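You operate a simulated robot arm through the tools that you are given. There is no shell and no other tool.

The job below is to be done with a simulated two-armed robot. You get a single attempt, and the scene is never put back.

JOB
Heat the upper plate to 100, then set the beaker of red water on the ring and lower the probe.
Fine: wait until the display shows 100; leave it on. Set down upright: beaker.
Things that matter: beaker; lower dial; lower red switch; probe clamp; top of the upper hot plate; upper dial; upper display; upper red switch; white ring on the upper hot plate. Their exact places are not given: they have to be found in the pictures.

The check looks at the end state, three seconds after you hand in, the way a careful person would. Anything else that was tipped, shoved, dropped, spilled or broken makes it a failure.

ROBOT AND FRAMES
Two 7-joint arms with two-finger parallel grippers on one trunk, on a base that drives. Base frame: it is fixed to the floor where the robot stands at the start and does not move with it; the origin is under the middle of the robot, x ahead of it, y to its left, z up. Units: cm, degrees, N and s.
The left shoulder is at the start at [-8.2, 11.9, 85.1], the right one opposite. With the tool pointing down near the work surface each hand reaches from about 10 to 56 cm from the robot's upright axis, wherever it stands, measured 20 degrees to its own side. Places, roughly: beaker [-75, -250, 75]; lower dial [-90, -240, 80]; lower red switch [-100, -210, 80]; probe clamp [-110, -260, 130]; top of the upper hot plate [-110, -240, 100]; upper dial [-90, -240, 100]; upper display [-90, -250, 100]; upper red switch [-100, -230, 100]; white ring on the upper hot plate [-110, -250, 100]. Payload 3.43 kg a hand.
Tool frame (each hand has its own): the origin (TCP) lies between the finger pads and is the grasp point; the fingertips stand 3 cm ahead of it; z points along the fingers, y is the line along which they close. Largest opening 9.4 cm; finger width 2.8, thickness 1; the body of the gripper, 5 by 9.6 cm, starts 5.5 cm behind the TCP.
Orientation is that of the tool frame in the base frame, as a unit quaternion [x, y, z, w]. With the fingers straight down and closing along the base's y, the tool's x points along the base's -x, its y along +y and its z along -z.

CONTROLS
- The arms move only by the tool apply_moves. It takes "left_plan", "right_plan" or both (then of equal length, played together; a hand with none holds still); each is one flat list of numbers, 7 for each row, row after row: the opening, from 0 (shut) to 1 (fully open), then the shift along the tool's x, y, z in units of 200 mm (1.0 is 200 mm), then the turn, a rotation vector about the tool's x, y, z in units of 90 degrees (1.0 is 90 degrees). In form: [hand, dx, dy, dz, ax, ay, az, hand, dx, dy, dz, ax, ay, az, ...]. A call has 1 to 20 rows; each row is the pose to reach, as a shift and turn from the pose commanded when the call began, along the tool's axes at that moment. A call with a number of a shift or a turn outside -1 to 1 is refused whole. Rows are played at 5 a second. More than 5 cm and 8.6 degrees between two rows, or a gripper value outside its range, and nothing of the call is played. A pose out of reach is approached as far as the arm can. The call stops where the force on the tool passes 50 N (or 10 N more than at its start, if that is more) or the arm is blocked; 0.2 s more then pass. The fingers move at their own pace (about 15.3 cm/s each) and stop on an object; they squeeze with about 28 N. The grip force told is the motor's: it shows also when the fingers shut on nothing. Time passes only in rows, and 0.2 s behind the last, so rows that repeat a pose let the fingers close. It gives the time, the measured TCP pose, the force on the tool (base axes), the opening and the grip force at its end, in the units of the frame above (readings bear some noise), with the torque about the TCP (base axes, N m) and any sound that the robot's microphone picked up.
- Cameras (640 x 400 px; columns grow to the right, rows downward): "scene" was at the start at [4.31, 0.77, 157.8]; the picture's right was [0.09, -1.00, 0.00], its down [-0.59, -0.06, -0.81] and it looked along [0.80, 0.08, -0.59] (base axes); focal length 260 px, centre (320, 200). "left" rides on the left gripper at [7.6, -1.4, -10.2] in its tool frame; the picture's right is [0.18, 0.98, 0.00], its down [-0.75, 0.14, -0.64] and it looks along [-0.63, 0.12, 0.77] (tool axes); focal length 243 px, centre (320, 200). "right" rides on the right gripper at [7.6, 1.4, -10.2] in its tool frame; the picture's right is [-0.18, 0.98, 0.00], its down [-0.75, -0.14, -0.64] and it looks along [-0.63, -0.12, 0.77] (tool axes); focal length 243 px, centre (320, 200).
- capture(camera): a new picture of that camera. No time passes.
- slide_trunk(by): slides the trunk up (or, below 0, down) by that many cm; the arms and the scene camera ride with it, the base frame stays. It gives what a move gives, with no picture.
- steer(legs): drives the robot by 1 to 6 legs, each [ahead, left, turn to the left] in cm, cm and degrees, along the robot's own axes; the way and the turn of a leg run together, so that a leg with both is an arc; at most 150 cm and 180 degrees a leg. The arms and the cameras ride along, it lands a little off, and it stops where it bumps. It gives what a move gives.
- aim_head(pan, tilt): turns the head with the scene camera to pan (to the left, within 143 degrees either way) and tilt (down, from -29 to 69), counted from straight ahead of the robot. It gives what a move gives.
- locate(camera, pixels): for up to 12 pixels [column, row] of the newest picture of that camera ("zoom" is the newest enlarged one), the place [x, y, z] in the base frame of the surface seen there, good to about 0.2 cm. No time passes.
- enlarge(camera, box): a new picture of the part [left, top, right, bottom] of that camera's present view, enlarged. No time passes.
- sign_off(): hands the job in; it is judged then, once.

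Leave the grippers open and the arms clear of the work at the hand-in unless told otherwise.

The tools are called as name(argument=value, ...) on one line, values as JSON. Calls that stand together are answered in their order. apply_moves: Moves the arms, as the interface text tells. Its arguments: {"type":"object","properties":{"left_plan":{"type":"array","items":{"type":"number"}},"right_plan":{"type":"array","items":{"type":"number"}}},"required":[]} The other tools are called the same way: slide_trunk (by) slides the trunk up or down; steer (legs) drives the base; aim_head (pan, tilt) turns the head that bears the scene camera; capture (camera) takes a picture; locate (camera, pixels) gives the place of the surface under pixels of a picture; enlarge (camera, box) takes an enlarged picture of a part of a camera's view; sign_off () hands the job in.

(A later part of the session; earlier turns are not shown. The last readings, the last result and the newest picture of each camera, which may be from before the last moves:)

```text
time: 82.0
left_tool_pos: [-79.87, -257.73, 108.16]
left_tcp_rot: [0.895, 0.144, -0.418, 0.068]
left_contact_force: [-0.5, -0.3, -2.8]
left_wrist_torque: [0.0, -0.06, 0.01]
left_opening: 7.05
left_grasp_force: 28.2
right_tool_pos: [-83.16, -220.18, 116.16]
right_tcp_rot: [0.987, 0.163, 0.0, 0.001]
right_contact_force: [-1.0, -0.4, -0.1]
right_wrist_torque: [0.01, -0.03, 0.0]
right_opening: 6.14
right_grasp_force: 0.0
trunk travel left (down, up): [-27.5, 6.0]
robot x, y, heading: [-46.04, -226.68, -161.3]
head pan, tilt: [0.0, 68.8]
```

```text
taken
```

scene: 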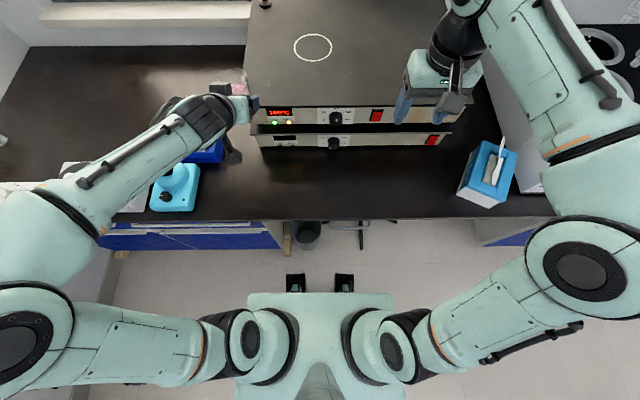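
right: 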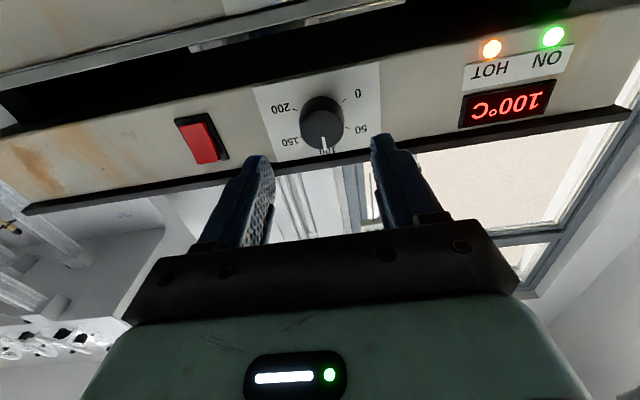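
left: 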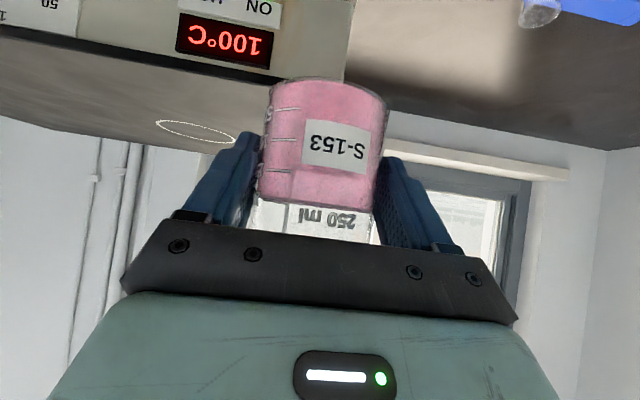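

I locate the possible contact spots: knees, bench edge, bin, stool leg, elbows.

locate(camera="scene", pixels=[[295, 276], [307, 232], [307, 245], [362, 240], [330, 217], [330, 226], [20, 330], [5, 200], [600, 260], [490, 180], [330, 260], [80, 300]])

enlarge(camera="scene", box=[230, 200, 430, 320])

```text
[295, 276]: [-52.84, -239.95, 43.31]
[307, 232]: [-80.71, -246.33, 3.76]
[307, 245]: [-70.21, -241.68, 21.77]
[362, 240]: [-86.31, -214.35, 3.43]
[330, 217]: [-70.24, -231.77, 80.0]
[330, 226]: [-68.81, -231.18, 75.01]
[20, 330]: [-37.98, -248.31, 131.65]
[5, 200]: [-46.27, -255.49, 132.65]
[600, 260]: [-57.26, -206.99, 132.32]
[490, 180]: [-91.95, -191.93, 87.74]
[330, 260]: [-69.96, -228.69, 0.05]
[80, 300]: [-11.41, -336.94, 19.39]
```

```text
3.20 times, centred on (330, 260) of scene
```

zoom: 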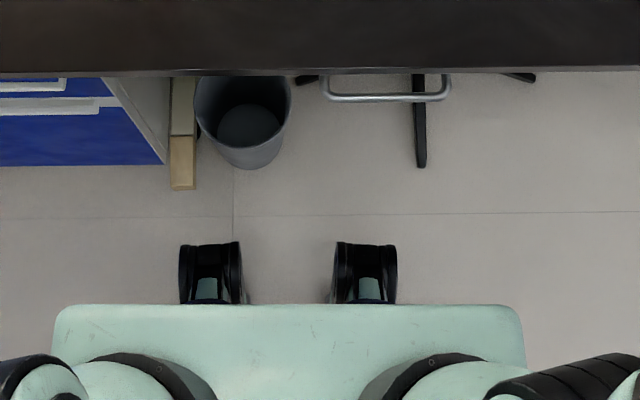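

I locate the wooden foot, stool leg, bin and floor spots in the enlarged picture.

locate(camera="zoom", pixels=[[183, 187], [183, 140], [420, 165], [245, 165], [285, 90], [390, 98], [390, 77], [290, 290], [290, 300], [150, 290], [450, 290], [100, 250]])

aim_head(pan=60, tilt=60)

capture(camera="scene")

aim_head(pan=-60, tilt=60)

capture(camera="scene")

```text
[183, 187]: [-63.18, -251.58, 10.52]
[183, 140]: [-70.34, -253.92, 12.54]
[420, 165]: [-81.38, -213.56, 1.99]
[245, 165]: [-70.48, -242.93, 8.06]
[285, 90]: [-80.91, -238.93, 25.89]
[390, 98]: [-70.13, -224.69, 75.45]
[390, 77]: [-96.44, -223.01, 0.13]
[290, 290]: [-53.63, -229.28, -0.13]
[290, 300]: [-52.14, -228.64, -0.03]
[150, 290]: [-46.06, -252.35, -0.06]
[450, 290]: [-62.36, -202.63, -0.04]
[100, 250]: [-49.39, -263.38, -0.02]
```

```text
time: 83.3
left_tool_pos: [-79.75, -257.7, 108.0]
left_tcp_rot: [0.895, 0.143, -0.417, 0.069]
left_contact_force: [-0.6, -0.5, -3.2]
left_wrist_torque: [-0.01, -0.03, 0.02]
left_opening: 7.05
left_grasp_force: 28.0
right_tool_pos: [-83.13, -220.13, 115.96]
right_tcp_rot: [0.987, 0.162, 0.0, 0.001]
right_contact_force: [0.5, -0.1, 0.4]
right_wrist_torque: [0.01, 0.0, 0.0]
right_opening: 6.1
right_grasp_force: 0.1
trunk travel left (down, up): [-27.5, 6.0]
robot x, y, heading: [-45.91, -226.65, -161.8]
head pan, tilt: [60.0, 60.0]
```

```text
taken
```

scene: 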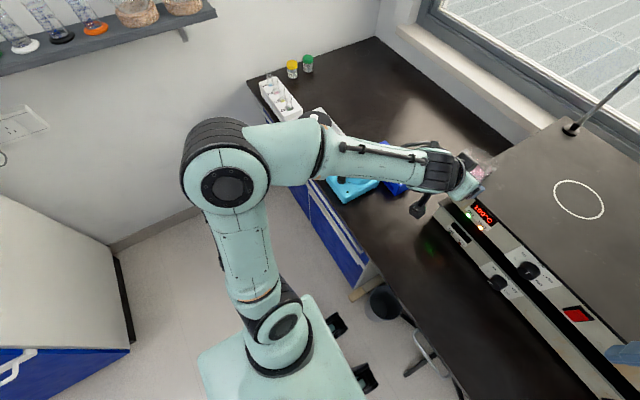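

```text
time: 85.3
left_tool_pos: [-79.85, -257.74, 108.2]
left_tcp_rot: [0.895, 0.144, -0.418, 0.068]
left_contact_force: [0.8, -0.1, -3.0]
left_wrist_torque: [-0.01, -0.05, -0.03]
left_opening: 7.02
left_grasp_force: 28.1
right_tool_pos: [-83.02, -220.09, 116.05]
right_tcp_rot: [0.987, 0.162, -0.001, 0.002]
right_contact_force: [0.2, -0.2, -0.3]
right_wrist_torque: [-0.01, 0.0, 0.04]
right_opening: 6.11
right_grasp_force: 0.0
trunk travel left (down, up): [-27.5, 6.0]
robot x, y, heading: [-45.77, -227.18, -161.6]
head pan, tilt: [-60.0, 60.0]
```

```text
taken
```

scene: 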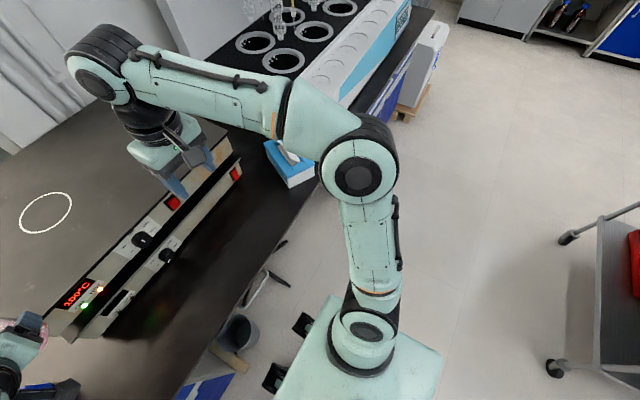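

Nothing visibly touches: knees are ~12 cm short of the bench edge and 17 cm short of the bin. The stop came right at the start of leg 2. I try a small 3 cm leg straight ahead and watch closely.

steer(legs=[[3, 0, 0]])

```text
time: 86.0
left_tool_pos: [-79.71, -257.75, 107.95]
left_tcp_rot: [0.895, 0.144, -0.416, 0.067]
left_contact_force: [0.8, 0.8, -2.7]
left_wrist_torque: [0.01, -0.03, 0.02]
left_opening: 7.02
left_grasp_force: 27.9
right_tool_pos: [-83.25, -220.3, 116.11]
right_tcp_rot: [0.987, 0.164, -0.001, 0.002]
right_contact_force: [-0.9, 0.1, 0.8]
right_wrist_torque: [-0.01, 0.01, -0.01]
right_opening: 6.12
right_grasp_force: 0.1
trunk travel left (down, up): [-27.5, 6.0]
robot x, y, heading: [-46.2, -227.13, -161.8]
head pan, tilt: [-60.0, 60.0]
stopped in leg 1: the robot was blocked; the commanded pose is now the measured one
```

The base really is blocked here (its footprint ends about 23 cm ahead of the axis at the bench edge). Instead of pushing, I use geometry: turning the robot ~45° to the right brings the left shoulder ~11 cm closer to the ring. The beaker's bottom (≈103) stays above the plate top (101) and sweeps just at the plate's front. I back off 1.5 cm and turn.

steer(legs=[[-1.5, 0, 0], [0, 0, -22], [0, 0, -23]])

aim_head(pan=45, tilt=38)

capture(camera="scene")

```text
time: 89.1
left_tool_pos: [-90.22, -224.32, 108.08]
left_tcp_rot: [0.882, -0.209, -0.411, -0.096]
left_contact_force: [0.3, 0.4, -2.8]
left_wrist_torque: [-0.02, -0.05, -0.02]
left_opening: 6.98
left_grasp_force: 28.0
right_tool_pos: [-66.01, -195.38, 116.12]
right_tcp_rot: [0.974, -0.227, -0.001, 0.001]
right_contact_force: [0.3, 0.2, -0.4]
right_wrist_torque: [0.02, 0.0, -0.02]
right_opening: 6.12
right_grasp_force: 0.1
trunk travel left (down, up): [-27.5, 6.0]
robot x, y, heading: [-44.67, -226.2, 153.4]
head pan, tilt: [-60.0, 60.0]
```

```text
time: 91.0
left_tool_pos: [-90.23, -224.34, 108.16]
left_tcp_rot: [0.882, -0.21, -0.412, -0.097]
left_contact_force: [0.1, 0.0, -2.6]
left_wrist_torque: [-0.02, -0.04, 0.01]
left_opening: 6.98
left_grasp_force: 27.9
right_tool_pos: [-66.0, -195.48, 116.06]
right_tcp_rot: [0.974, -0.227, -0.001, 0.001]
right_contact_force: [0.2, 0.8, 0.6]
right_wrist_torque: [-0.02, 0.03, -0.01]
right_opening: 6.11
right_grasp_force: 0.1
trunk travel left (down, up): [-27.5, 6.0]
robot x, y, heading: [-44.04, -226.56, 153.3]
head pan, tilt: [45.0, 38.0]
```

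```text
taken
```

scene: 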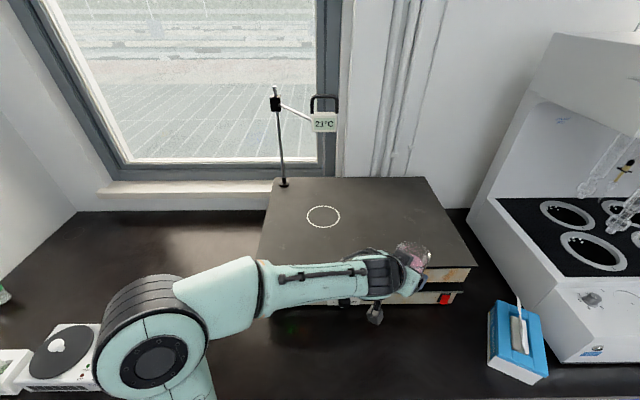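

The turn worked (heading 153.3°), the beaker is held over the plate's front right. Now I move the hand half-way towards the ring, yawing the tool 34° left (about the vertical, so the beaker stays upright).

apply_moves(left_plan=[0.5, -0.003, 0.032, 0.004, -0.012, 0, -0.01, 0.5, -0.009, 0.097, 0.011, -0.036, 0, -0.03, 0.5, -0.016, 0.165, 0.019, -0.062, 0, -0.052, 0.5, -0.023, 0.24, 0.028, -0.09, 0, -0.075, 0.5, -0.03, 0.315, 0.037, -0.118, 0, -0.099, 0.5, -0.037, 0.39, 0.046, -0.146, 0, -0.122, 0.5, -0.045, 0.465, 0.055, -0.174, 0, -0.146, 0.5, -0.052, 0.54, 0.063, -0.202, 0, -0.17, 0.5, -0.059, 0.615, 0.072, -0.23, 0, -0.193, 0.5, -0.066, 0.685, 0.08, -0.257, 0, -0.215, 0.5, -0.071, 0.745, 0.087, -0.279, 0, -0.234, 0.5, -0.074, 0.774, 0.091, -0.29, 0, -0.243, 0.5, -0.074, 0.774, 0.091, -0.29, 0, -0.243])

capture(camera="scene")

capture(camera="left")

```text
time: 93.8
left_tool_pos: [-99.39, -236.89, 107.99]
left_tcp_rot: [0.904, 0.059, -0.423, 0.028]
left_contact_force: [0.2, 0.2, -2.8]
left_wrist_torque: [0.06, -0.06, -0.01]
left_opening: 6.97
left_grasp_force: 28.1
right_tool_pos: [-66.16, -195.46, 116.11]
right_tcp_rot: [0.974, -0.226, -0.002, 0.002]
right_contact_force: [-0.1, 0.1, 0.7]
right_wrist_torque: [0.01, 0.01, 0.0]
right_opening: 6.11
right_grasp_force: 0.1
trunk travel left (down, up): [-27.5, 6.0]
robot x, y, heading: [-44.57, -226.28, 153.2]
head pan, tilt: [45.0, 38.0]
```

```text
taken
```

scene: 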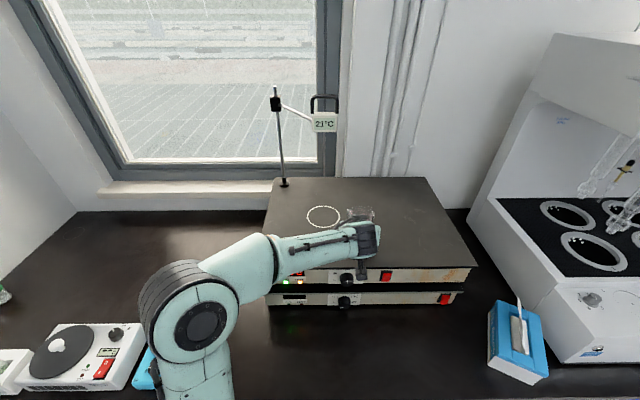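

```text
taken
```

left: 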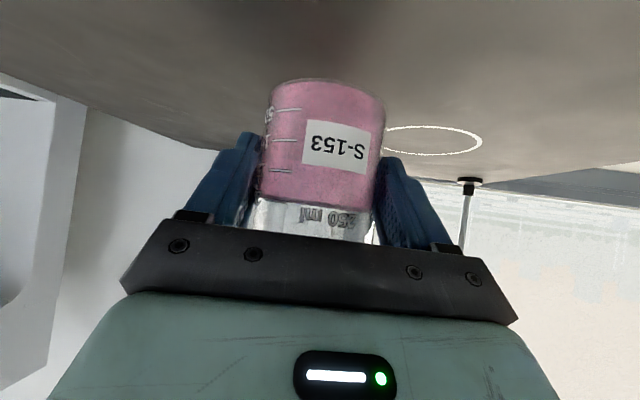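

Good, no reach problem. Before going under the probe I look for the probe tip's height in both cameras.

enlarge(camera="scene", box=[270, 80, 390, 230])

enlarge(camera="left", box=[360, 100, 560, 260])

```text
2.67 times, centred on (330, 155) of scene
```

zoom: 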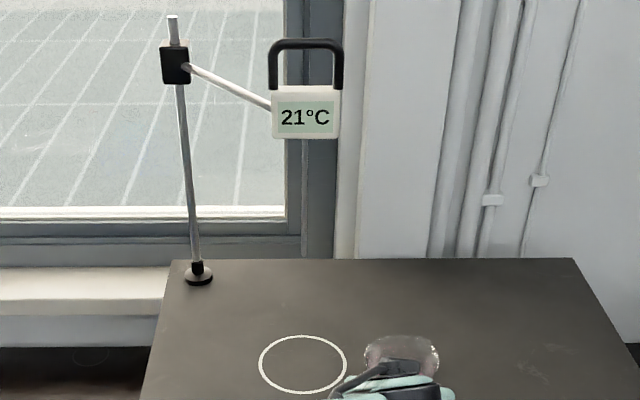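

```text
2.50 times, centred on (460, 180) of left
```

zoom: 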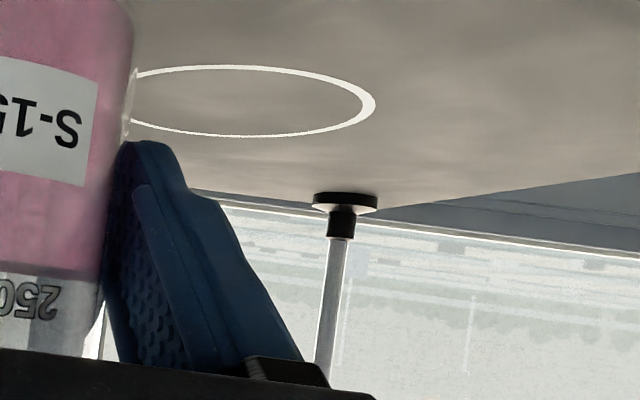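

The probe rod under the head isn't obvious against the grey window frame. I enlarge more.

enlarge(camera="scene", box=[300, 110, 360, 200])

capture(camera="right")

```text
4.44 times, centred on (330, 155) of scene
```

zoom: 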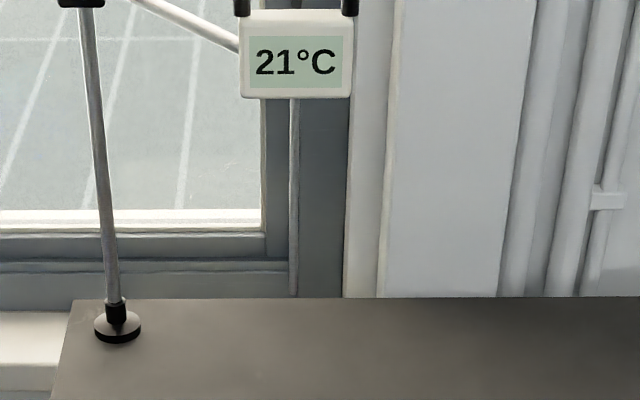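

```text
taken
```

right: 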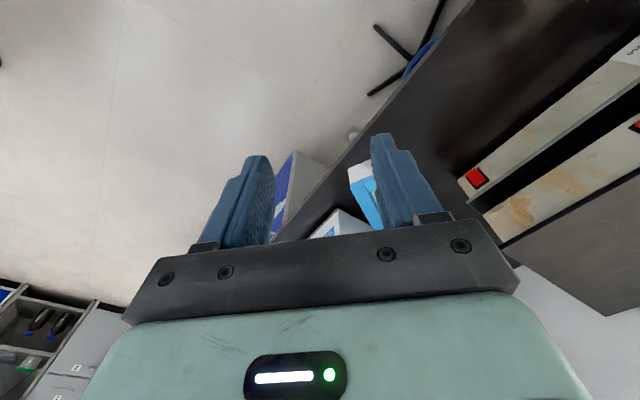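

I see a thin vertical line at x≈293 below the head; I locate points along it to see whether it's the probe or the window frame.

locate(camera="zoom", pixels=[[293, 110], [295, 150], [294, 200], [293, 250], [293, 290], [297, 150], [290, 150], [310, 150], [275, 105], [320, 105], [296, 102], [280, 150]])

```text
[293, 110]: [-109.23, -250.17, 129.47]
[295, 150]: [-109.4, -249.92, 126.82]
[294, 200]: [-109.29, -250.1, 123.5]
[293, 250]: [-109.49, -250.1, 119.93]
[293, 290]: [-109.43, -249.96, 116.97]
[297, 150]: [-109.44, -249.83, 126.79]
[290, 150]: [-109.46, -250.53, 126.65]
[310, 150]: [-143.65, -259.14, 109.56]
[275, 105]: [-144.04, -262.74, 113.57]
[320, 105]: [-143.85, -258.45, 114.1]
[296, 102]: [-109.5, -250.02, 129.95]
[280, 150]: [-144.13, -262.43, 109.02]
```

That is the probe: vertical at [-109.4,-250.0], tip z≈116.8. The beaker's rim is at ≈112.8, so it passes underneath. I move the second half to above the ring, keeping height.

apply_moves(left_plan=[0.5, -0.012, 0.02, 0.014, 0, 0, 0, 0.5, -0.036, 0.063, 0.043, 0, 0, 0, 0.5, -0.067, 0.117, 0.081, 0, 0, 0, 0.5, -0.101, 0.175, 0.121, 0, 0, 0, 0.5, -0.135, 0.234, 0.162, 0, 0, 0, 0.5, -0.168, 0.292, 0.202, 0, 0, 0, 0.5, -0.202, 0.351, 0.242, 0, 0, 0, 0.5, -0.236, 0.409, 0.283, 0, 0, 0, 0.5, -0.27, 0.468, 0.323, 0, 0, 0, 0.5, -0.3, 0.521, 0.36, 0, 0, 0, 0.5, -0.325, 0.564, 0.39, 0, 0, 0, 0.5, -0.337, 0.585, 0.404, 0, 0, 0, 0.5, -0.337, 0.585, 0.404, 0, 0, 0])

capture(camera="scene")

capture(camera="left")

enlarge(camera="scene", box=[260, 90, 400, 260])

```text
time: 96.5
left_tool_pos: [-108.07, -249.93, 108.05]
left_tcp_rot: [0.904, 0.058, -0.422, 0.028]
left_contact_force: [0.0, 0.1, -3.6]
left_wrist_torque: [0.03, -0.05, 0.01]
left_opening: 6.98
left_grasp_force: 28.1
right_tool_pos: [-66.02, -195.47, 115.92]
right_tcp_rot: [0.974, -0.227, -0.001, 0.001]
right_contact_force: [0.1, 0.4, -1.0]
right_wrist_torque: [-0.04, -0.04, 0.03]
right_opening: 6.13
right_grasp_force: 0.1
trunk travel left (down, up): [-27.5, 6.0]
robot x, y, heading: [-44.68, -226.75, 153.3]
head pan, tilt: [45.0, 38.0]
```

```text
taken
```

scene: 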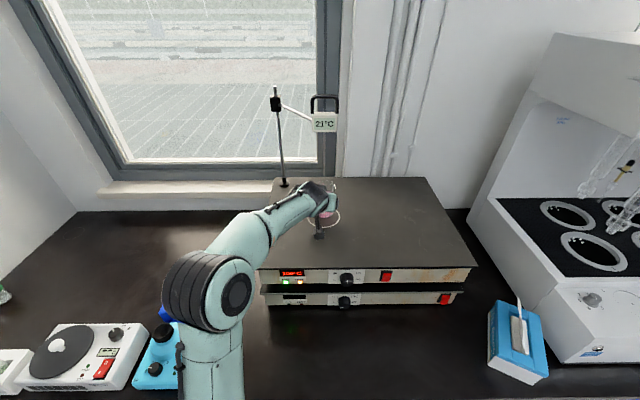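

```text
taken
```

left: 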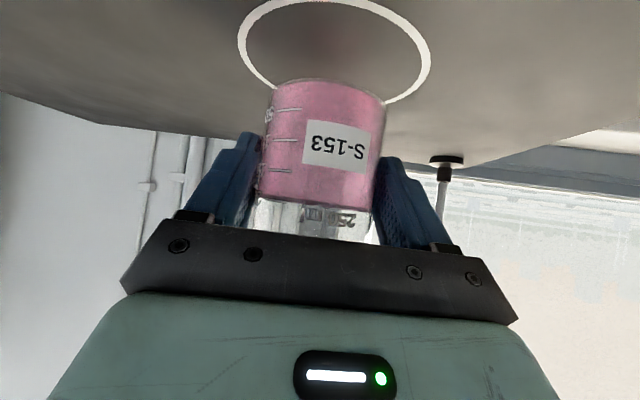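

```text
2.35 times, centred on (330, 175) of scene
```

zoom: 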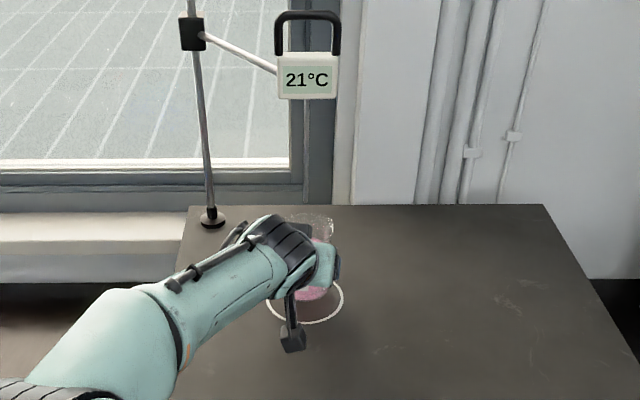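

I verify the beaker's centre from points on its wall (left camera) against the ring.

locate(camera="left", pixels=[[275, 105], [290, 110], [310, 115], [330, 115], [350, 115], [370, 115], [380, 118], [325, 95], [328, 82], [290, 85], [370, 92], [330, 150]])

locate(camera="left", pixels=[[240, 45], [430, 45], [262, 8], [400, 18], [272, 83], [395, 98], [330, 2], [446, 158], [268, 180], [376, 180], [310, 205], [350, 208]])

```text
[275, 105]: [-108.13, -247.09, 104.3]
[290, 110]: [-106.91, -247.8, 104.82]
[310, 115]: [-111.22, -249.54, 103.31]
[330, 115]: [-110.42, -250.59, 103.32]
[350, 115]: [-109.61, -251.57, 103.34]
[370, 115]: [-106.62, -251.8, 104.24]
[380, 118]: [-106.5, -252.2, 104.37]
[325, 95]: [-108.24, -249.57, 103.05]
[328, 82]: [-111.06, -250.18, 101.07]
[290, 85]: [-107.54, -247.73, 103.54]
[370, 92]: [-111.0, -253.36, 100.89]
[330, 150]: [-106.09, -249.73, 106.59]
```

```text
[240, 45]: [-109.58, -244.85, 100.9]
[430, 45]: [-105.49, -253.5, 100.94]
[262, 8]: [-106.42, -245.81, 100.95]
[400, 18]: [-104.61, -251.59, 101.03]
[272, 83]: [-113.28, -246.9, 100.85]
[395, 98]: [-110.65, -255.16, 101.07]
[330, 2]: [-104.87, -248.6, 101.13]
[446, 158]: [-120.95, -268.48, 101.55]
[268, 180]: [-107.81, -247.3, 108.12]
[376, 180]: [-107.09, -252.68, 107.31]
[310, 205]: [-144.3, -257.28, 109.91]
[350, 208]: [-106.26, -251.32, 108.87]
```

The beaker is centred on the ring to within ~0.25 cm. I lower it in small steps, 2.0 cm first, then check the force.

apply_moves(left_plan=[0.5, 0.0077, 0, 0.0064, 0, 0, 0, 0.5, 0.0192, 0, 0.016, 0, 0, 0, 0.5, 0.0346, 0, 0.0288, 0, 0, 0, 0.5, 0.05, 0, 0.0417, 0, 0, 0, 0.5, 0.0614, 0, 0.0513, 0, 0, 0, 0.5, 0.0691, 0, 0.0577, 0, 0, 0, 0.5, 0.0768, 0, 0.0641, 0, 0, 0, 0.5, 0.0768, 0, 0.0641, 0, 0, 0])

enlarge(camera="left", box=[230, 20, 430, 160])

```text
time: 98.3
left_tool_pos: [-108.18, -250.11, 106.05]
left_tcp_rot: [0.904, 0.058, -0.422, 0.028]
left_contact_force: [-0.4, -0.3, -3.2]
left_wrist_torque: [0.0, -0.04, -0.01]
left_opening: 6.94
left_grasp_force: 28.0
right_tool_pos: [-66.02, -195.47, 115.94]
right_tcp_rot: [0.974, -0.226, -0.001, 0.002]
right_contact_force: [-0.7, 0.3, -0.4]
right_wrist_torque: [0.0, 0.01, 0.03]
right_opening: 6.13
right_grasp_force: 0.0
trunk travel left (down, up): [-27.5, 6.0]
robot x, y, heading: [-44.3, -226.4, 153.5]
head pan, tilt: [45.0, 38.0]
```

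```text
2.86 times, centred on (330, 90) of left
```

zoom: 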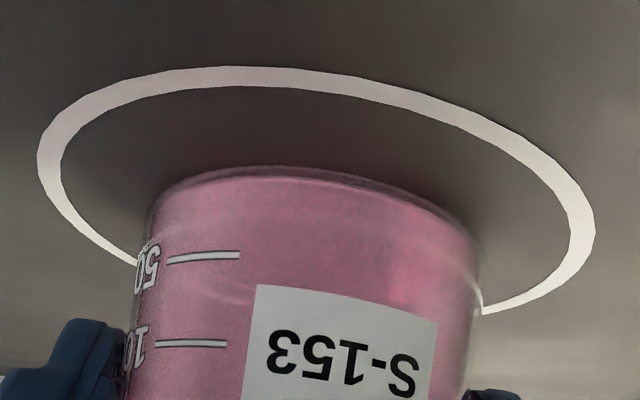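

Still hanging freely (-3.2 N). The beaker base is centred left–right in the ring. I lower a few more millimetres.

apply_moves(left_plan=[0.5, 0.0038, 0, 0.0032, 0, 0, 0, 0.5, 0.0077, 0, 0.0064, 0, 0, 0, 0.5, 0.0077, 0, 0.0064, 0, 0, 0])

enlarge(camera="left", box=[230, 20, 430, 160])

```text
time: 99.2
left_tool_pos: [-108.31, -250.01, 106.03]
left_tcp_rot: [0.903, 0.058, -0.424, 0.028]
left_contact_force: [0.4, -1.2, 1.4]
left_wrist_torque: [-0.01, 0.13, 0.01]
left_opening: 6.93
left_grasp_force: 28.0
right_tool_pos: [-65.96, -195.42, 116.0]
right_tcp_rot: [0.974, -0.226, -0.001, 0.002]
right_contact_force: [0.4, 0.7, -0.2]
right_wrist_torque: [-0.03, -0.01, 0.04]
right_opening: 6.09
right_grasp_force: 0.1
trunk travel left (down, up): [-27.5, 6.0]
robot x, y, heading: [-44.12, -226.31, 153.3]
head pan, tilt: [45.0, 38.0]
```

```text
2.86 times, centred on (330, 90) of left
```

zoom: 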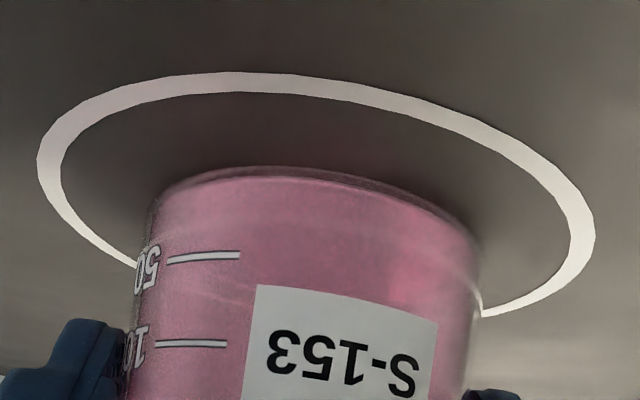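

The load has gone over to the plate (+1.4 N now): the beaker stands. I open the fingers in steps.

apply_moves(left_plan=[0.78, 0, 0, 0, 0, 0, 0, 0.85, 0, 0, 0, 0, 0, 0, 1, 0, 0, 0, 0, 0, 0, 1, 0, 0, 0, 0, 0, 0])

capture(camera="left")

enlarge(camera="left", box=[220, 20, 440, 240])

```text
time: 100.2
left_tool_pos: [-108.08, -250.11, 105.87]
left_tcp_rot: [0.904, 0.058, -0.422, 0.028]
left_contact_force: [0.3, -0.2, 0.1]
left_wrist_torque: [0.04, -0.02, 0.04]
left_opening: 9.42
left_grasp_force: 0.0
right_tool_pos: [-66.03, -195.43, 116.05]
right_tcp_rot: [0.974, -0.227, 0.0, 0.001]
right_contact_force: [-0.4, -0.3, -0.1]
right_wrist_torque: [-0.01, 0.03, 0.01]
right_opening: 6.1
right_grasp_force: 0.0
trunk travel left (down, up): [-27.5, 6.0]
robot x, y, heading: [-44.78, -226.63, 153.5]
head pan, tilt: [45.0, 38.0]
```

```text
taken
```

left: 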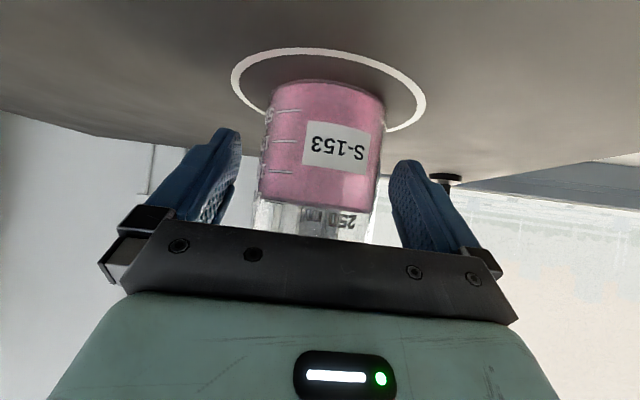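

```text
1.82 times, centred on (330, 130) of left
```

zoom: 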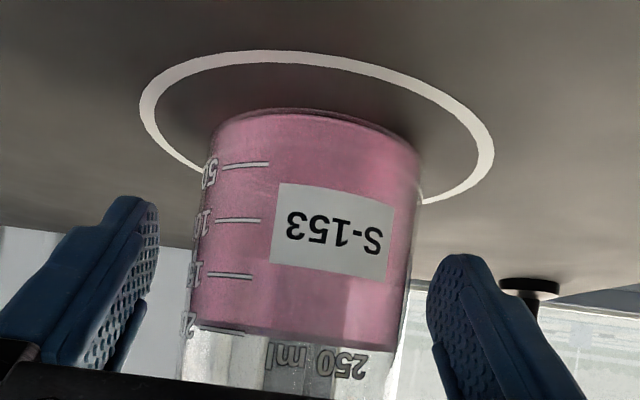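

Fingers are clear and the beaker stands upright within the ring. I withdraw the hand horizontally backwards 12 cm.

apply_moves(left_plan=[1, 0.016, 0, -0.019, 0, 0, 0, 1, 0.048, 0, -0.058, 0, 0, 0, 1, 0.096, 0, -0.115, 0, 0, 0, 1, 0.16, 0, -0.192, 0, 0, 0, 1, 0.224, 0, -0.268, 0, 0, 0, 1, 0.288, 0, -0.345, 0, 0, 0, 1, 0.352, 0, -0.422, 0, 0, 0, 1, 0.384, 0, -0.46, 0, 0, 0, 1, 0.384, 0, -0.46, 0, 0, 0])

capture(camera="left")

capture(camera="scene")

enlarge(camera="scene", box=[260, 80, 400, 260])

```text
time: 102.2
left_tool_pos: [-96.16, -248.49, 105.77]
left_tcp_rot: [0.904, 0.059, -0.422, 0.029]
left_contact_force: [0.3, 0.3, 0.6]
left_wrist_torque: [0.0, 0.03, 0.02]
left_opening: 9.41
left_grasp_force: 0.1
right_tool_pos: [-66.09, -195.53, 116.04]
right_tcp_rot: [0.974, -0.227, -0.001, 0.002]
right_contact_force: [0.7, -0.6, 0.0]
right_wrist_torque: [0.0, 0.01, -0.03]
right_opening: 6.1
right_grasp_force: 0.0
trunk travel left (down, up): [-27.5, 6.0]
robot x, y, heading: [-44.39, -226.15, 153.5]
head pan, tilt: [45.0, 38.0]
```

```text
taken
```

left: 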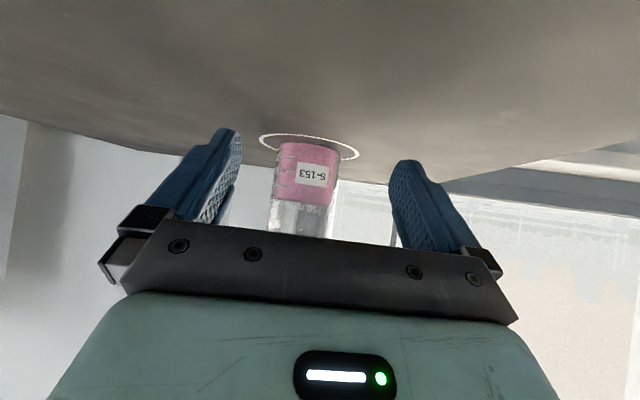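

```text
taken
```

scene: 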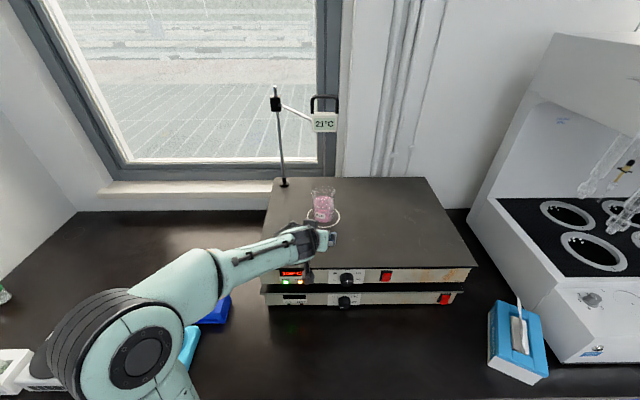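

```text
2.22 times, centred on (330, 170) of scene
```

zoom: 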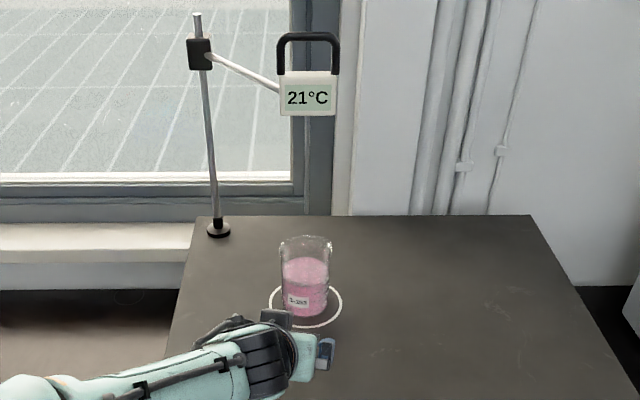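

The beaker stands upright in the ring with the hand clear. Next the probe: I'll grip its head from the front with a level left hand and lower it. To ease the height, I raise the trunk by 5.9 cm first.

slide_trunk(by=5.9)

capture(camera="left")

```text
time: 103.1
left_tool_pos: [-96.21, -248.42, 111.88]
left_tcp_rot: [0.904, 0.059, -0.422, 0.028]
left_contact_force: [0.3, 0.8, 0.0]
left_wrist_torque: [0.0, 0.0, -0.02]
left_opening: 9.39
left_grasp_force: 0.1
right_tool_pos: [-65.99, -195.41, 122.0]
right_tcp_rot: [0.974, -0.227, -0.003, 0.001]
right_contact_force: [0.7, -0.1, 0.6]
right_wrist_torque: [0.01, 0.0, 0.02]
right_opening: 6.09
right_grasp_force: 0.1
trunk travel left (down, up): [-33.4, 0.1]
robot x, y, heading: [-44.73, -226.47, 153.2]
head pan, tilt: [45.0, 38.0]
```

```text
taken
```

left: 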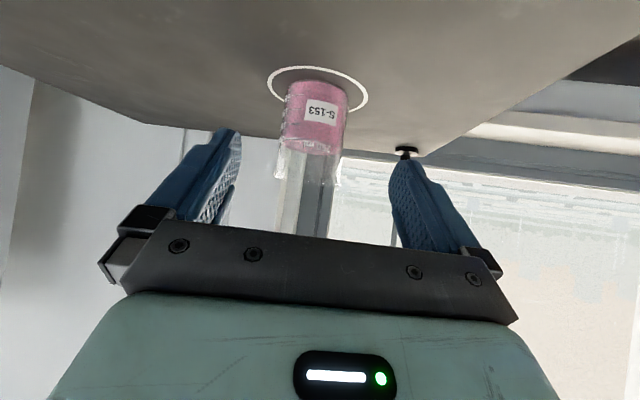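

I raise the left hand to z≈133.5, levelling it and yawing it so that it points straight at the probe head's face, stopping ~5 cm short.

apply_moves(left_plan=[1, -0.082, -0.008, -0.043, -0.01, -0.037, -0.0036, 1, -0.164, -0.016, -0.086, -0.02, -0.074, -0.0072, 1, -0.246, -0.024, -0.1285, -0.03, -0.111, -0.0109, 1, -0.328, -0.032, -0.171, -0.04, -0.148, -0.0145, 1, -0.41, -0.04, -0.214, -0.05, -0.185, -0.0181, 1, -0.4925, -0.048, -0.257, -0.06, -0.221, -0.0217, 1, -0.575, -0.056, -0.3, -0.07, -0.258, -0.0253, 1, -0.657, -0.064, -0.343, -0.08, -0.295, -0.0289, 1, -0.739, -0.072, -0.3855, -0.09, -0.332, -0.0326, 1, -0.821, -0.08, -0.428, -0.1, -0.369, -0.0362, 1, -0.903, -0.088, -0.471, -0.11, -0.406, -0.0398, 1, -0.985, -0.096, -0.514, -0.1206, -0.4428, -0.0434, 1, -0.985, -0.096, -0.514, -0.1206, -0.4428, -0.0434])

capture(camera="left")

capture(camera="scene")

```text
time: 105.9
left_tool_pos: [-101.23, -247.27, 133.67]
left_tcp_rot: [-0.697, -0.113, 0.699, -0.115]
left_contact_force: [-0.9, 0.2, -0.2]
left_wrist_torque: [-0.02, -0.01, 0.03]
left_opening: 9.41
left_grasp_force: 0.1
right_tool_pos: [-66.08, -195.53, 121.93]
right_tcp_rot: [0.974, -0.227, -0.001, 0.002]
right_contact_force: [0.1, -0.4, -0.3]
right_wrist_torque: [-0.01, -0.03, 0.0]
right_opening: 6.12
right_grasp_force: 0.0
trunk travel left (down, up): [-33.4, 0.1]
robot x, y, heading: [-44.38, -226.75, 153.2]
head pan, tilt: [45.0, 38.0]
```

```text
taken
```

left: 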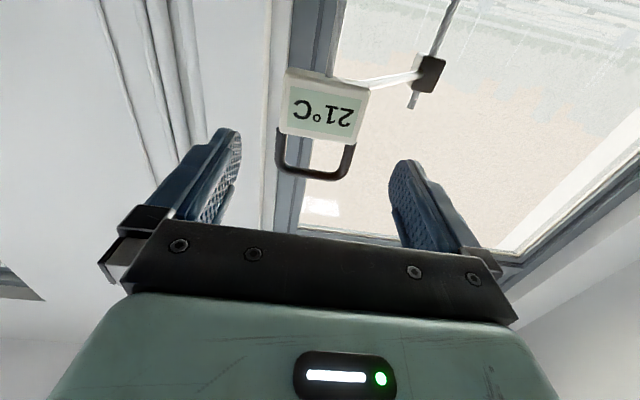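

```text
taken
```

scene: 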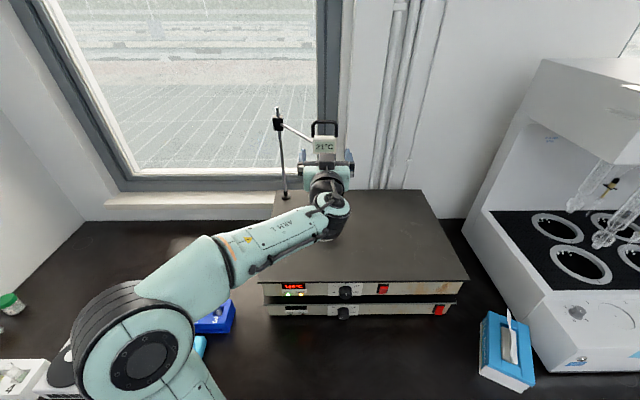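

Level and pointing at the head. I measure the head, handle and arm in the left camera.

enlarge(camera="left", box=[260, 40, 460, 190])

locate(camera="left", pixels=[[325, 105], [288, 100], [362, 110], [320, 78], [320, 132], [280, 150], [351, 160], [315, 176], [300, 172], [372, 84], [400, 78], [430, 75]])

```text
2.67 times, centred on (360, 115) of left
```

zoom: 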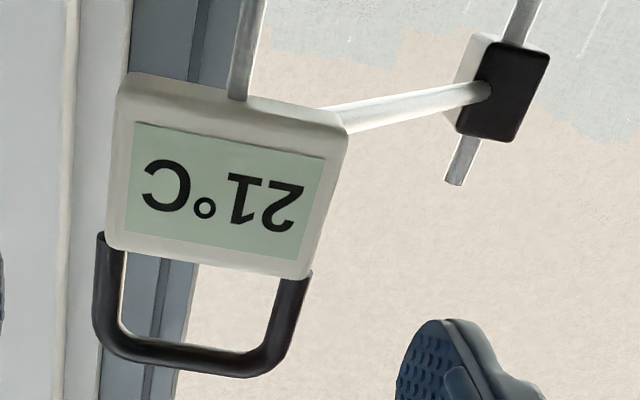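

```text
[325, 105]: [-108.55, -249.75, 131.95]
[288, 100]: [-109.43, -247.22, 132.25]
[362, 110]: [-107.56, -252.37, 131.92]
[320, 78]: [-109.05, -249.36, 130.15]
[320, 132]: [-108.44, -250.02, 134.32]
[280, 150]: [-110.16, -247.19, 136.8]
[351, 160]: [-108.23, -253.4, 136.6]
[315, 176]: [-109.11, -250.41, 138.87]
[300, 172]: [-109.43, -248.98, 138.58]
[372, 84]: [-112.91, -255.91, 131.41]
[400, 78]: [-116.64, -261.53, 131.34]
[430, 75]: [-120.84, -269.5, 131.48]
```

Head is ~6 cm wide, z 130–134.6, about 1.5 cm thick; its arm leaves from the back, so side fingers will clear it. I advance 7.5 cm (and 1.2 cm down) so the open fingers straddle the head.

apply_moves(left_plan=[1, 0.03, 0, 0.05, 0, 0, 0, 1, 0.06, 0, 0.11, 0, 0, 0, 1, 0.06, 0, 0.18, 0, 0, 0, 1, 0.06, 0, 0.25, 0, 0, 0, 1, 0.06, 0, 0.32, 0, 0, 0, 1, 0.06, 0, 0.375, 0, 0, 0, 1, 0.06, 0, 0.375, 0, 0, 0])

capture(camera="left")

enlarge(camera="scene", box=[260, 90, 400, 230])

```text
time: 107.5
left_tool_pos: [-108.18, -249.71, 132.42]
left_tcp_rot: [-0.697, -0.114, 0.698, -0.117]
left_contact_force: [-0.1, 0.2, -0.6]
left_wrist_torque: [0.0, -0.02, 0.0]
left_opening: 9.38
left_grasp_force: 0.2
right_tool_pos: [-65.95, -195.53, 122.02]
right_tcp_rot: [0.974, -0.227, -0.003, 0.001]
right_contact_force: [-0.6, 0.1, 0.2]
right_wrist_torque: [0.0, -0.01, 0.02]
right_opening: 6.12
right_grasp_force: 0.1
trunk travel left (down, up): [-33.4, 0.1]
robot x, y, heading: [-44.69, -226.35, 153.3]
head pan, tilt: [45.0, 38.0]
```

```text
taken
```

left: 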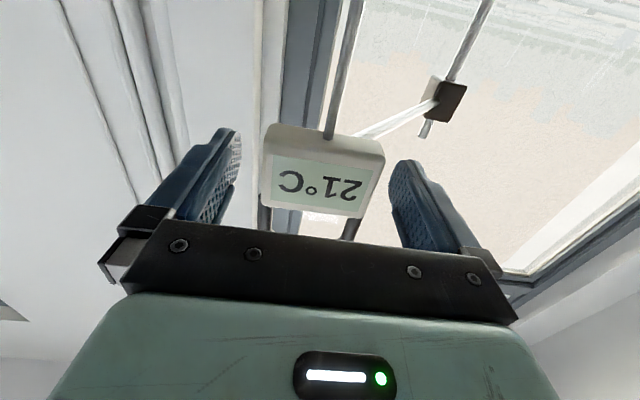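

```text
2.86 times, centred on (330, 160) of scene
```

zoom: 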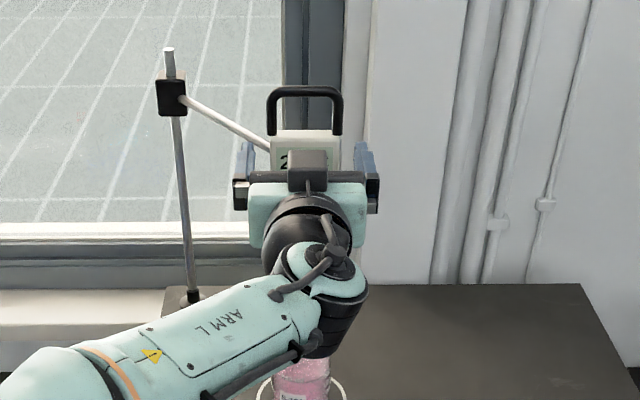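

The head sits between the fingers. I close on it.

apply_moves(left_plan=[0.8, 0, 0, 0, 0, 0, 0, 0.68, 0, 0, 0, 0, 0, 0, 0.5, 0, 0, 0, 0, 0, 0, 0.4, 0, 0, 0, 0, 0, 0, 0.4, 0, 0, 0, 0, 0, 0])

capture(camera="left")

```text
time: 108.7
left_tool_pos: [-108.18, -249.63, 132.45]
left_tcp_rot: [-0.697, -0.114, 0.699, -0.115]
left_contact_force: [6.9, 1.7, -2.3]
left_wrist_torque: [0.19, 0.25, 0.39]
left_opening: 6.36
left_grasp_force: 44.6
right_tool_pos: [-65.91, -195.48, 121.89]
right_tcp_rot: [0.974, -0.227, -0.003, 0.002]
right_contact_force: [0.2, 0.6, -0.5]
right_wrist_torque: [0.01, 0.0, 0.0]
right_opening: 6.1
right_grasp_force: 0.1
trunk travel left (down, up): [-33.4, 0.1]
robot x, y, heading: [-44.44, -226.8, 153.2]
head pan, tilt: [45.0, 38.0]
```

```text
taken
```

left: 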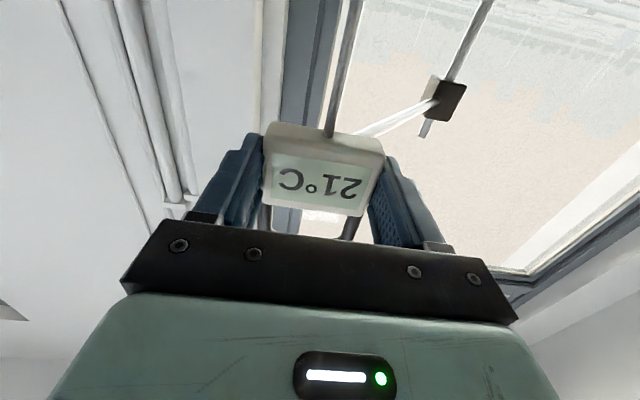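

Gripped at 6.36 cm. I test by moving 2 cm straight down and check the force and whether the head follows.

apply_moves(left_plan=[0.4, 0.025, 0, 0, 0, 0, 0, 0.4, 0.05, 0, 0, 0, 0, 0, 0.4, 0.075, 0, 0, 0, 0, 0, 0.4, 0.1, 0, 0, 0, 0, 0, 0.4, 0.1, 0, 0, 0, 0, 0])

capture(camera="left")

enlarge(camera="scene", box=[260, 90, 400, 230])

```text
time: 109.9
left_tool_pos: [-108.17, -249.69, 130.42]
left_tcp_rot: [-0.697, -0.113, 0.699, -0.114]
left_contact_force: [7.3, 2.6, 0.0]
left_wrist_torque: [0.2, 1.46, 0.14]
left_opening: 6.37
left_grasp_force: 45.2
right_tool_pos: [-65.88, -195.49, 121.83]
right_tcp_rot: [0.974, -0.226, -0.003, 0.003]
right_contact_force: [-0.6, 1.0, -0.5]
right_wrist_torque: [-0.01, -0.01, -0.01]
right_opening: 6.13
right_grasp_force: 0.0
trunk travel left (down, up): [-33.4, 0.1]
robot x, y, heading: [-44.61, -226.56, 153.3]
head pan, tilt: [45.0, 38.0]
```

```text
taken
```

left: 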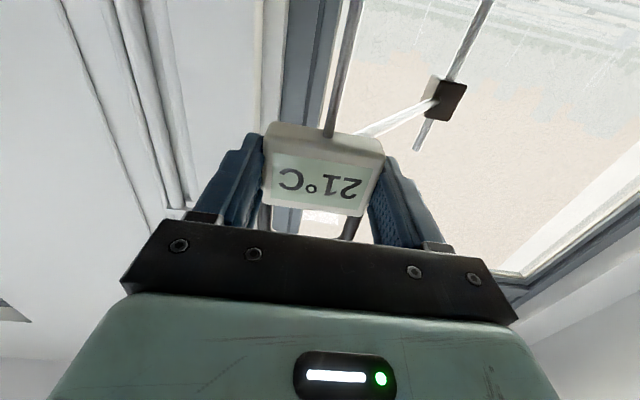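

```text
2.86 times, centred on (330, 160) of scene
```

zoom: 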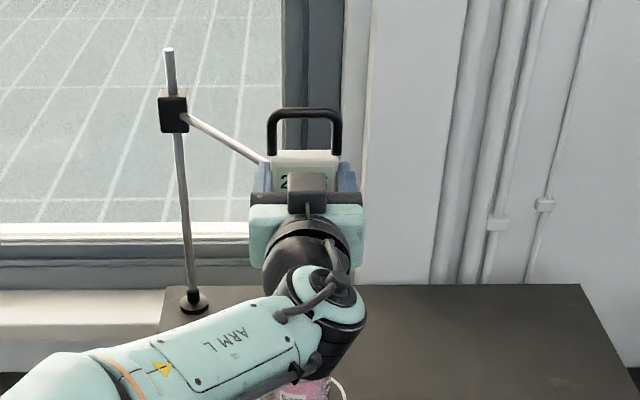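

The head and clamp slide down together with little force. I continue down another 5 cm.

apply_moves(left_plan=[0.4, 0.025, 0, 0, 0, 0, 0, 0.4, 0.05, 0, 0, 0, 0, 0, 0.4, 0.075, 0, 0, 0, 0, 0, 0.4, 0.1, 0, 0, 0, 0, 0, 0.4, 0.125, 0, 0, 0, 0, 0, 0.4, 0.15, 0, 0, 0, 0, 0, 0.4, 0.175, 0, 0, 0, 0, 0, 0.4, 0.2, 0, 0, 0, 0, 0, 0.4, 0.225, 0, 0, 0, 0, 0, 0.4, 0.25, 0, 0, 0, 0, 0, 0.4, 0.25, 0, 0, 0, 0, 0])

capture(camera="left")

enlarge(camera="scene", box=[260, 90, 400, 230])

```text
time: 112.3
left_tool_pos: [-108.01, -249.65, 125.34]
left_tcp_rot: [-0.697, -0.115, 0.698, -0.116]
left_contact_force: [10.4, -0.7, -1.2]
left_wrist_torque: [-0.03, 0.99, -0.14]
left_opening: 6.37
left_grasp_force: 44.9
right_tool_pos: [-65.75, -195.57, 121.94]
right_tcp_rot: [0.974, -0.227, -0.002, 0.002]
right_contact_force: [0.2, 0.1, 0.1]
right_wrist_torque: [0.05, 0.0, 0.04]
right_opening: 6.13
right_grasp_force: 0.0
trunk travel left (down, up): [-33.4, 0.1]
robot x, y, heading: [-44.98, -226.16, 153.2]
head pan, tilt: [45.0, 38.0]
```

```text
taken
```

left: 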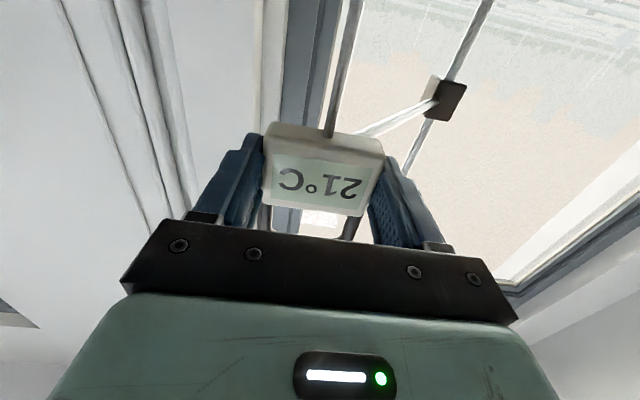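

```text
2.86 times, centred on (330, 160) of scene
```

zoom: 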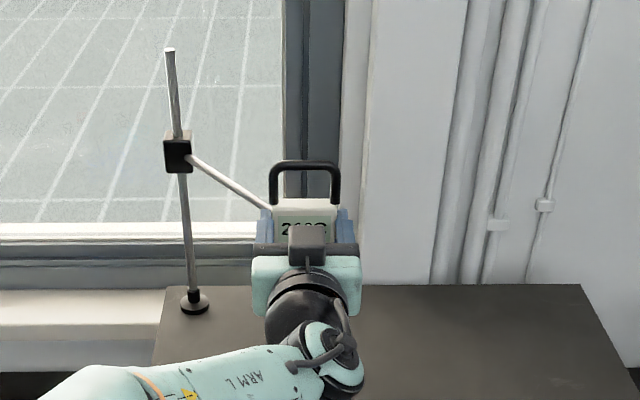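

Total 7.1 cm so far; the tip is now at ≈109.7, just inside the rim. I continue 5.5 cm down so the tip ends about 104 (water level ≈107, bottom ≈101.4).

apply_moves(left_plan=[0.4, 0.025, 0, 0, 0, 0, 0, 0.4, 0.05, 0, 0, 0, 0, 0, 0.4, 0.075, 0, 0, 0, 0, 0, 0.4, 0.1, 0, 0, 0, 0, 0, 0.4, 0.125, 0, 0, 0, 0, 0, 0.4, 0.15, 0, 0, 0, 0, 0, 0.4, 0.175, 0, 0, 0, 0, 0, 0.4, 0.2, 0, 0, 0, 0, 0, 0.4, 0.225, 0, 0, 0, 0, 0, 0.4, 0.25, 0, 0, 0, 0, 0, 0.4, 0.275, 0, 0, 0, 0, 0, 0.4, 0.275, 0, 0, 0, 0, 0])

capture(camera="left")

enlarge(camera="scene", box=[260, 90, 400, 230])

```text
time: 114.9
left_tool_pos: [-108.1, -249.71, 119.96]
left_tcp_rot: [-0.697, -0.114, 0.699, -0.115]
left_contact_force: [12.9, 1.9, -0.2]
left_wrist_torque: [0.02, 1.13, 0.29]
left_opening: 6.37
left_grasp_force: 45.0
right_tool_pos: [-65.82, -195.41, 121.99]
right_tcp_rot: [0.974, -0.226, -0.002, 0.003]
right_contact_force: [-0.6, -0.7, 0.0]
right_wrist_torque: [0.03, 0.01, 0.02]
right_opening: 6.12
right_grasp_force: 0.1
trunk travel left (down, up): [-33.4, 0.1]
robot x, y, heading: [-44.36, -226.64, 153.3]
head pan, tilt: [45.0, 38.0]
```

```text
taken
```

left: 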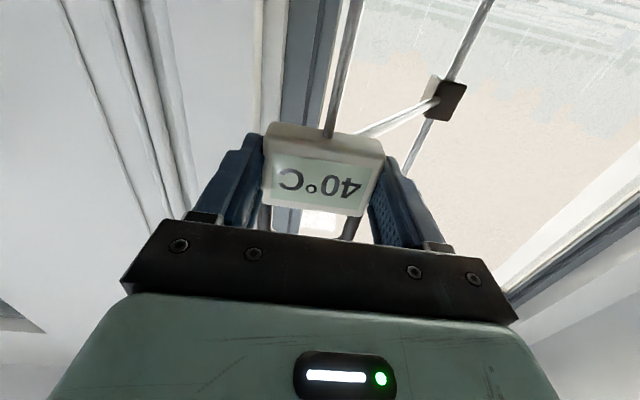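

```text
2.86 times, centred on (330, 160) of scene
```

zoom: 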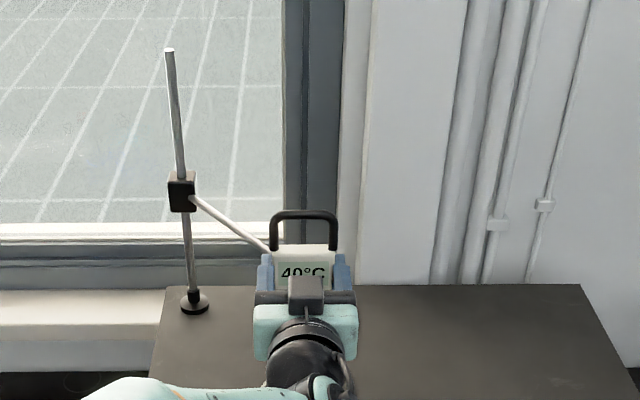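

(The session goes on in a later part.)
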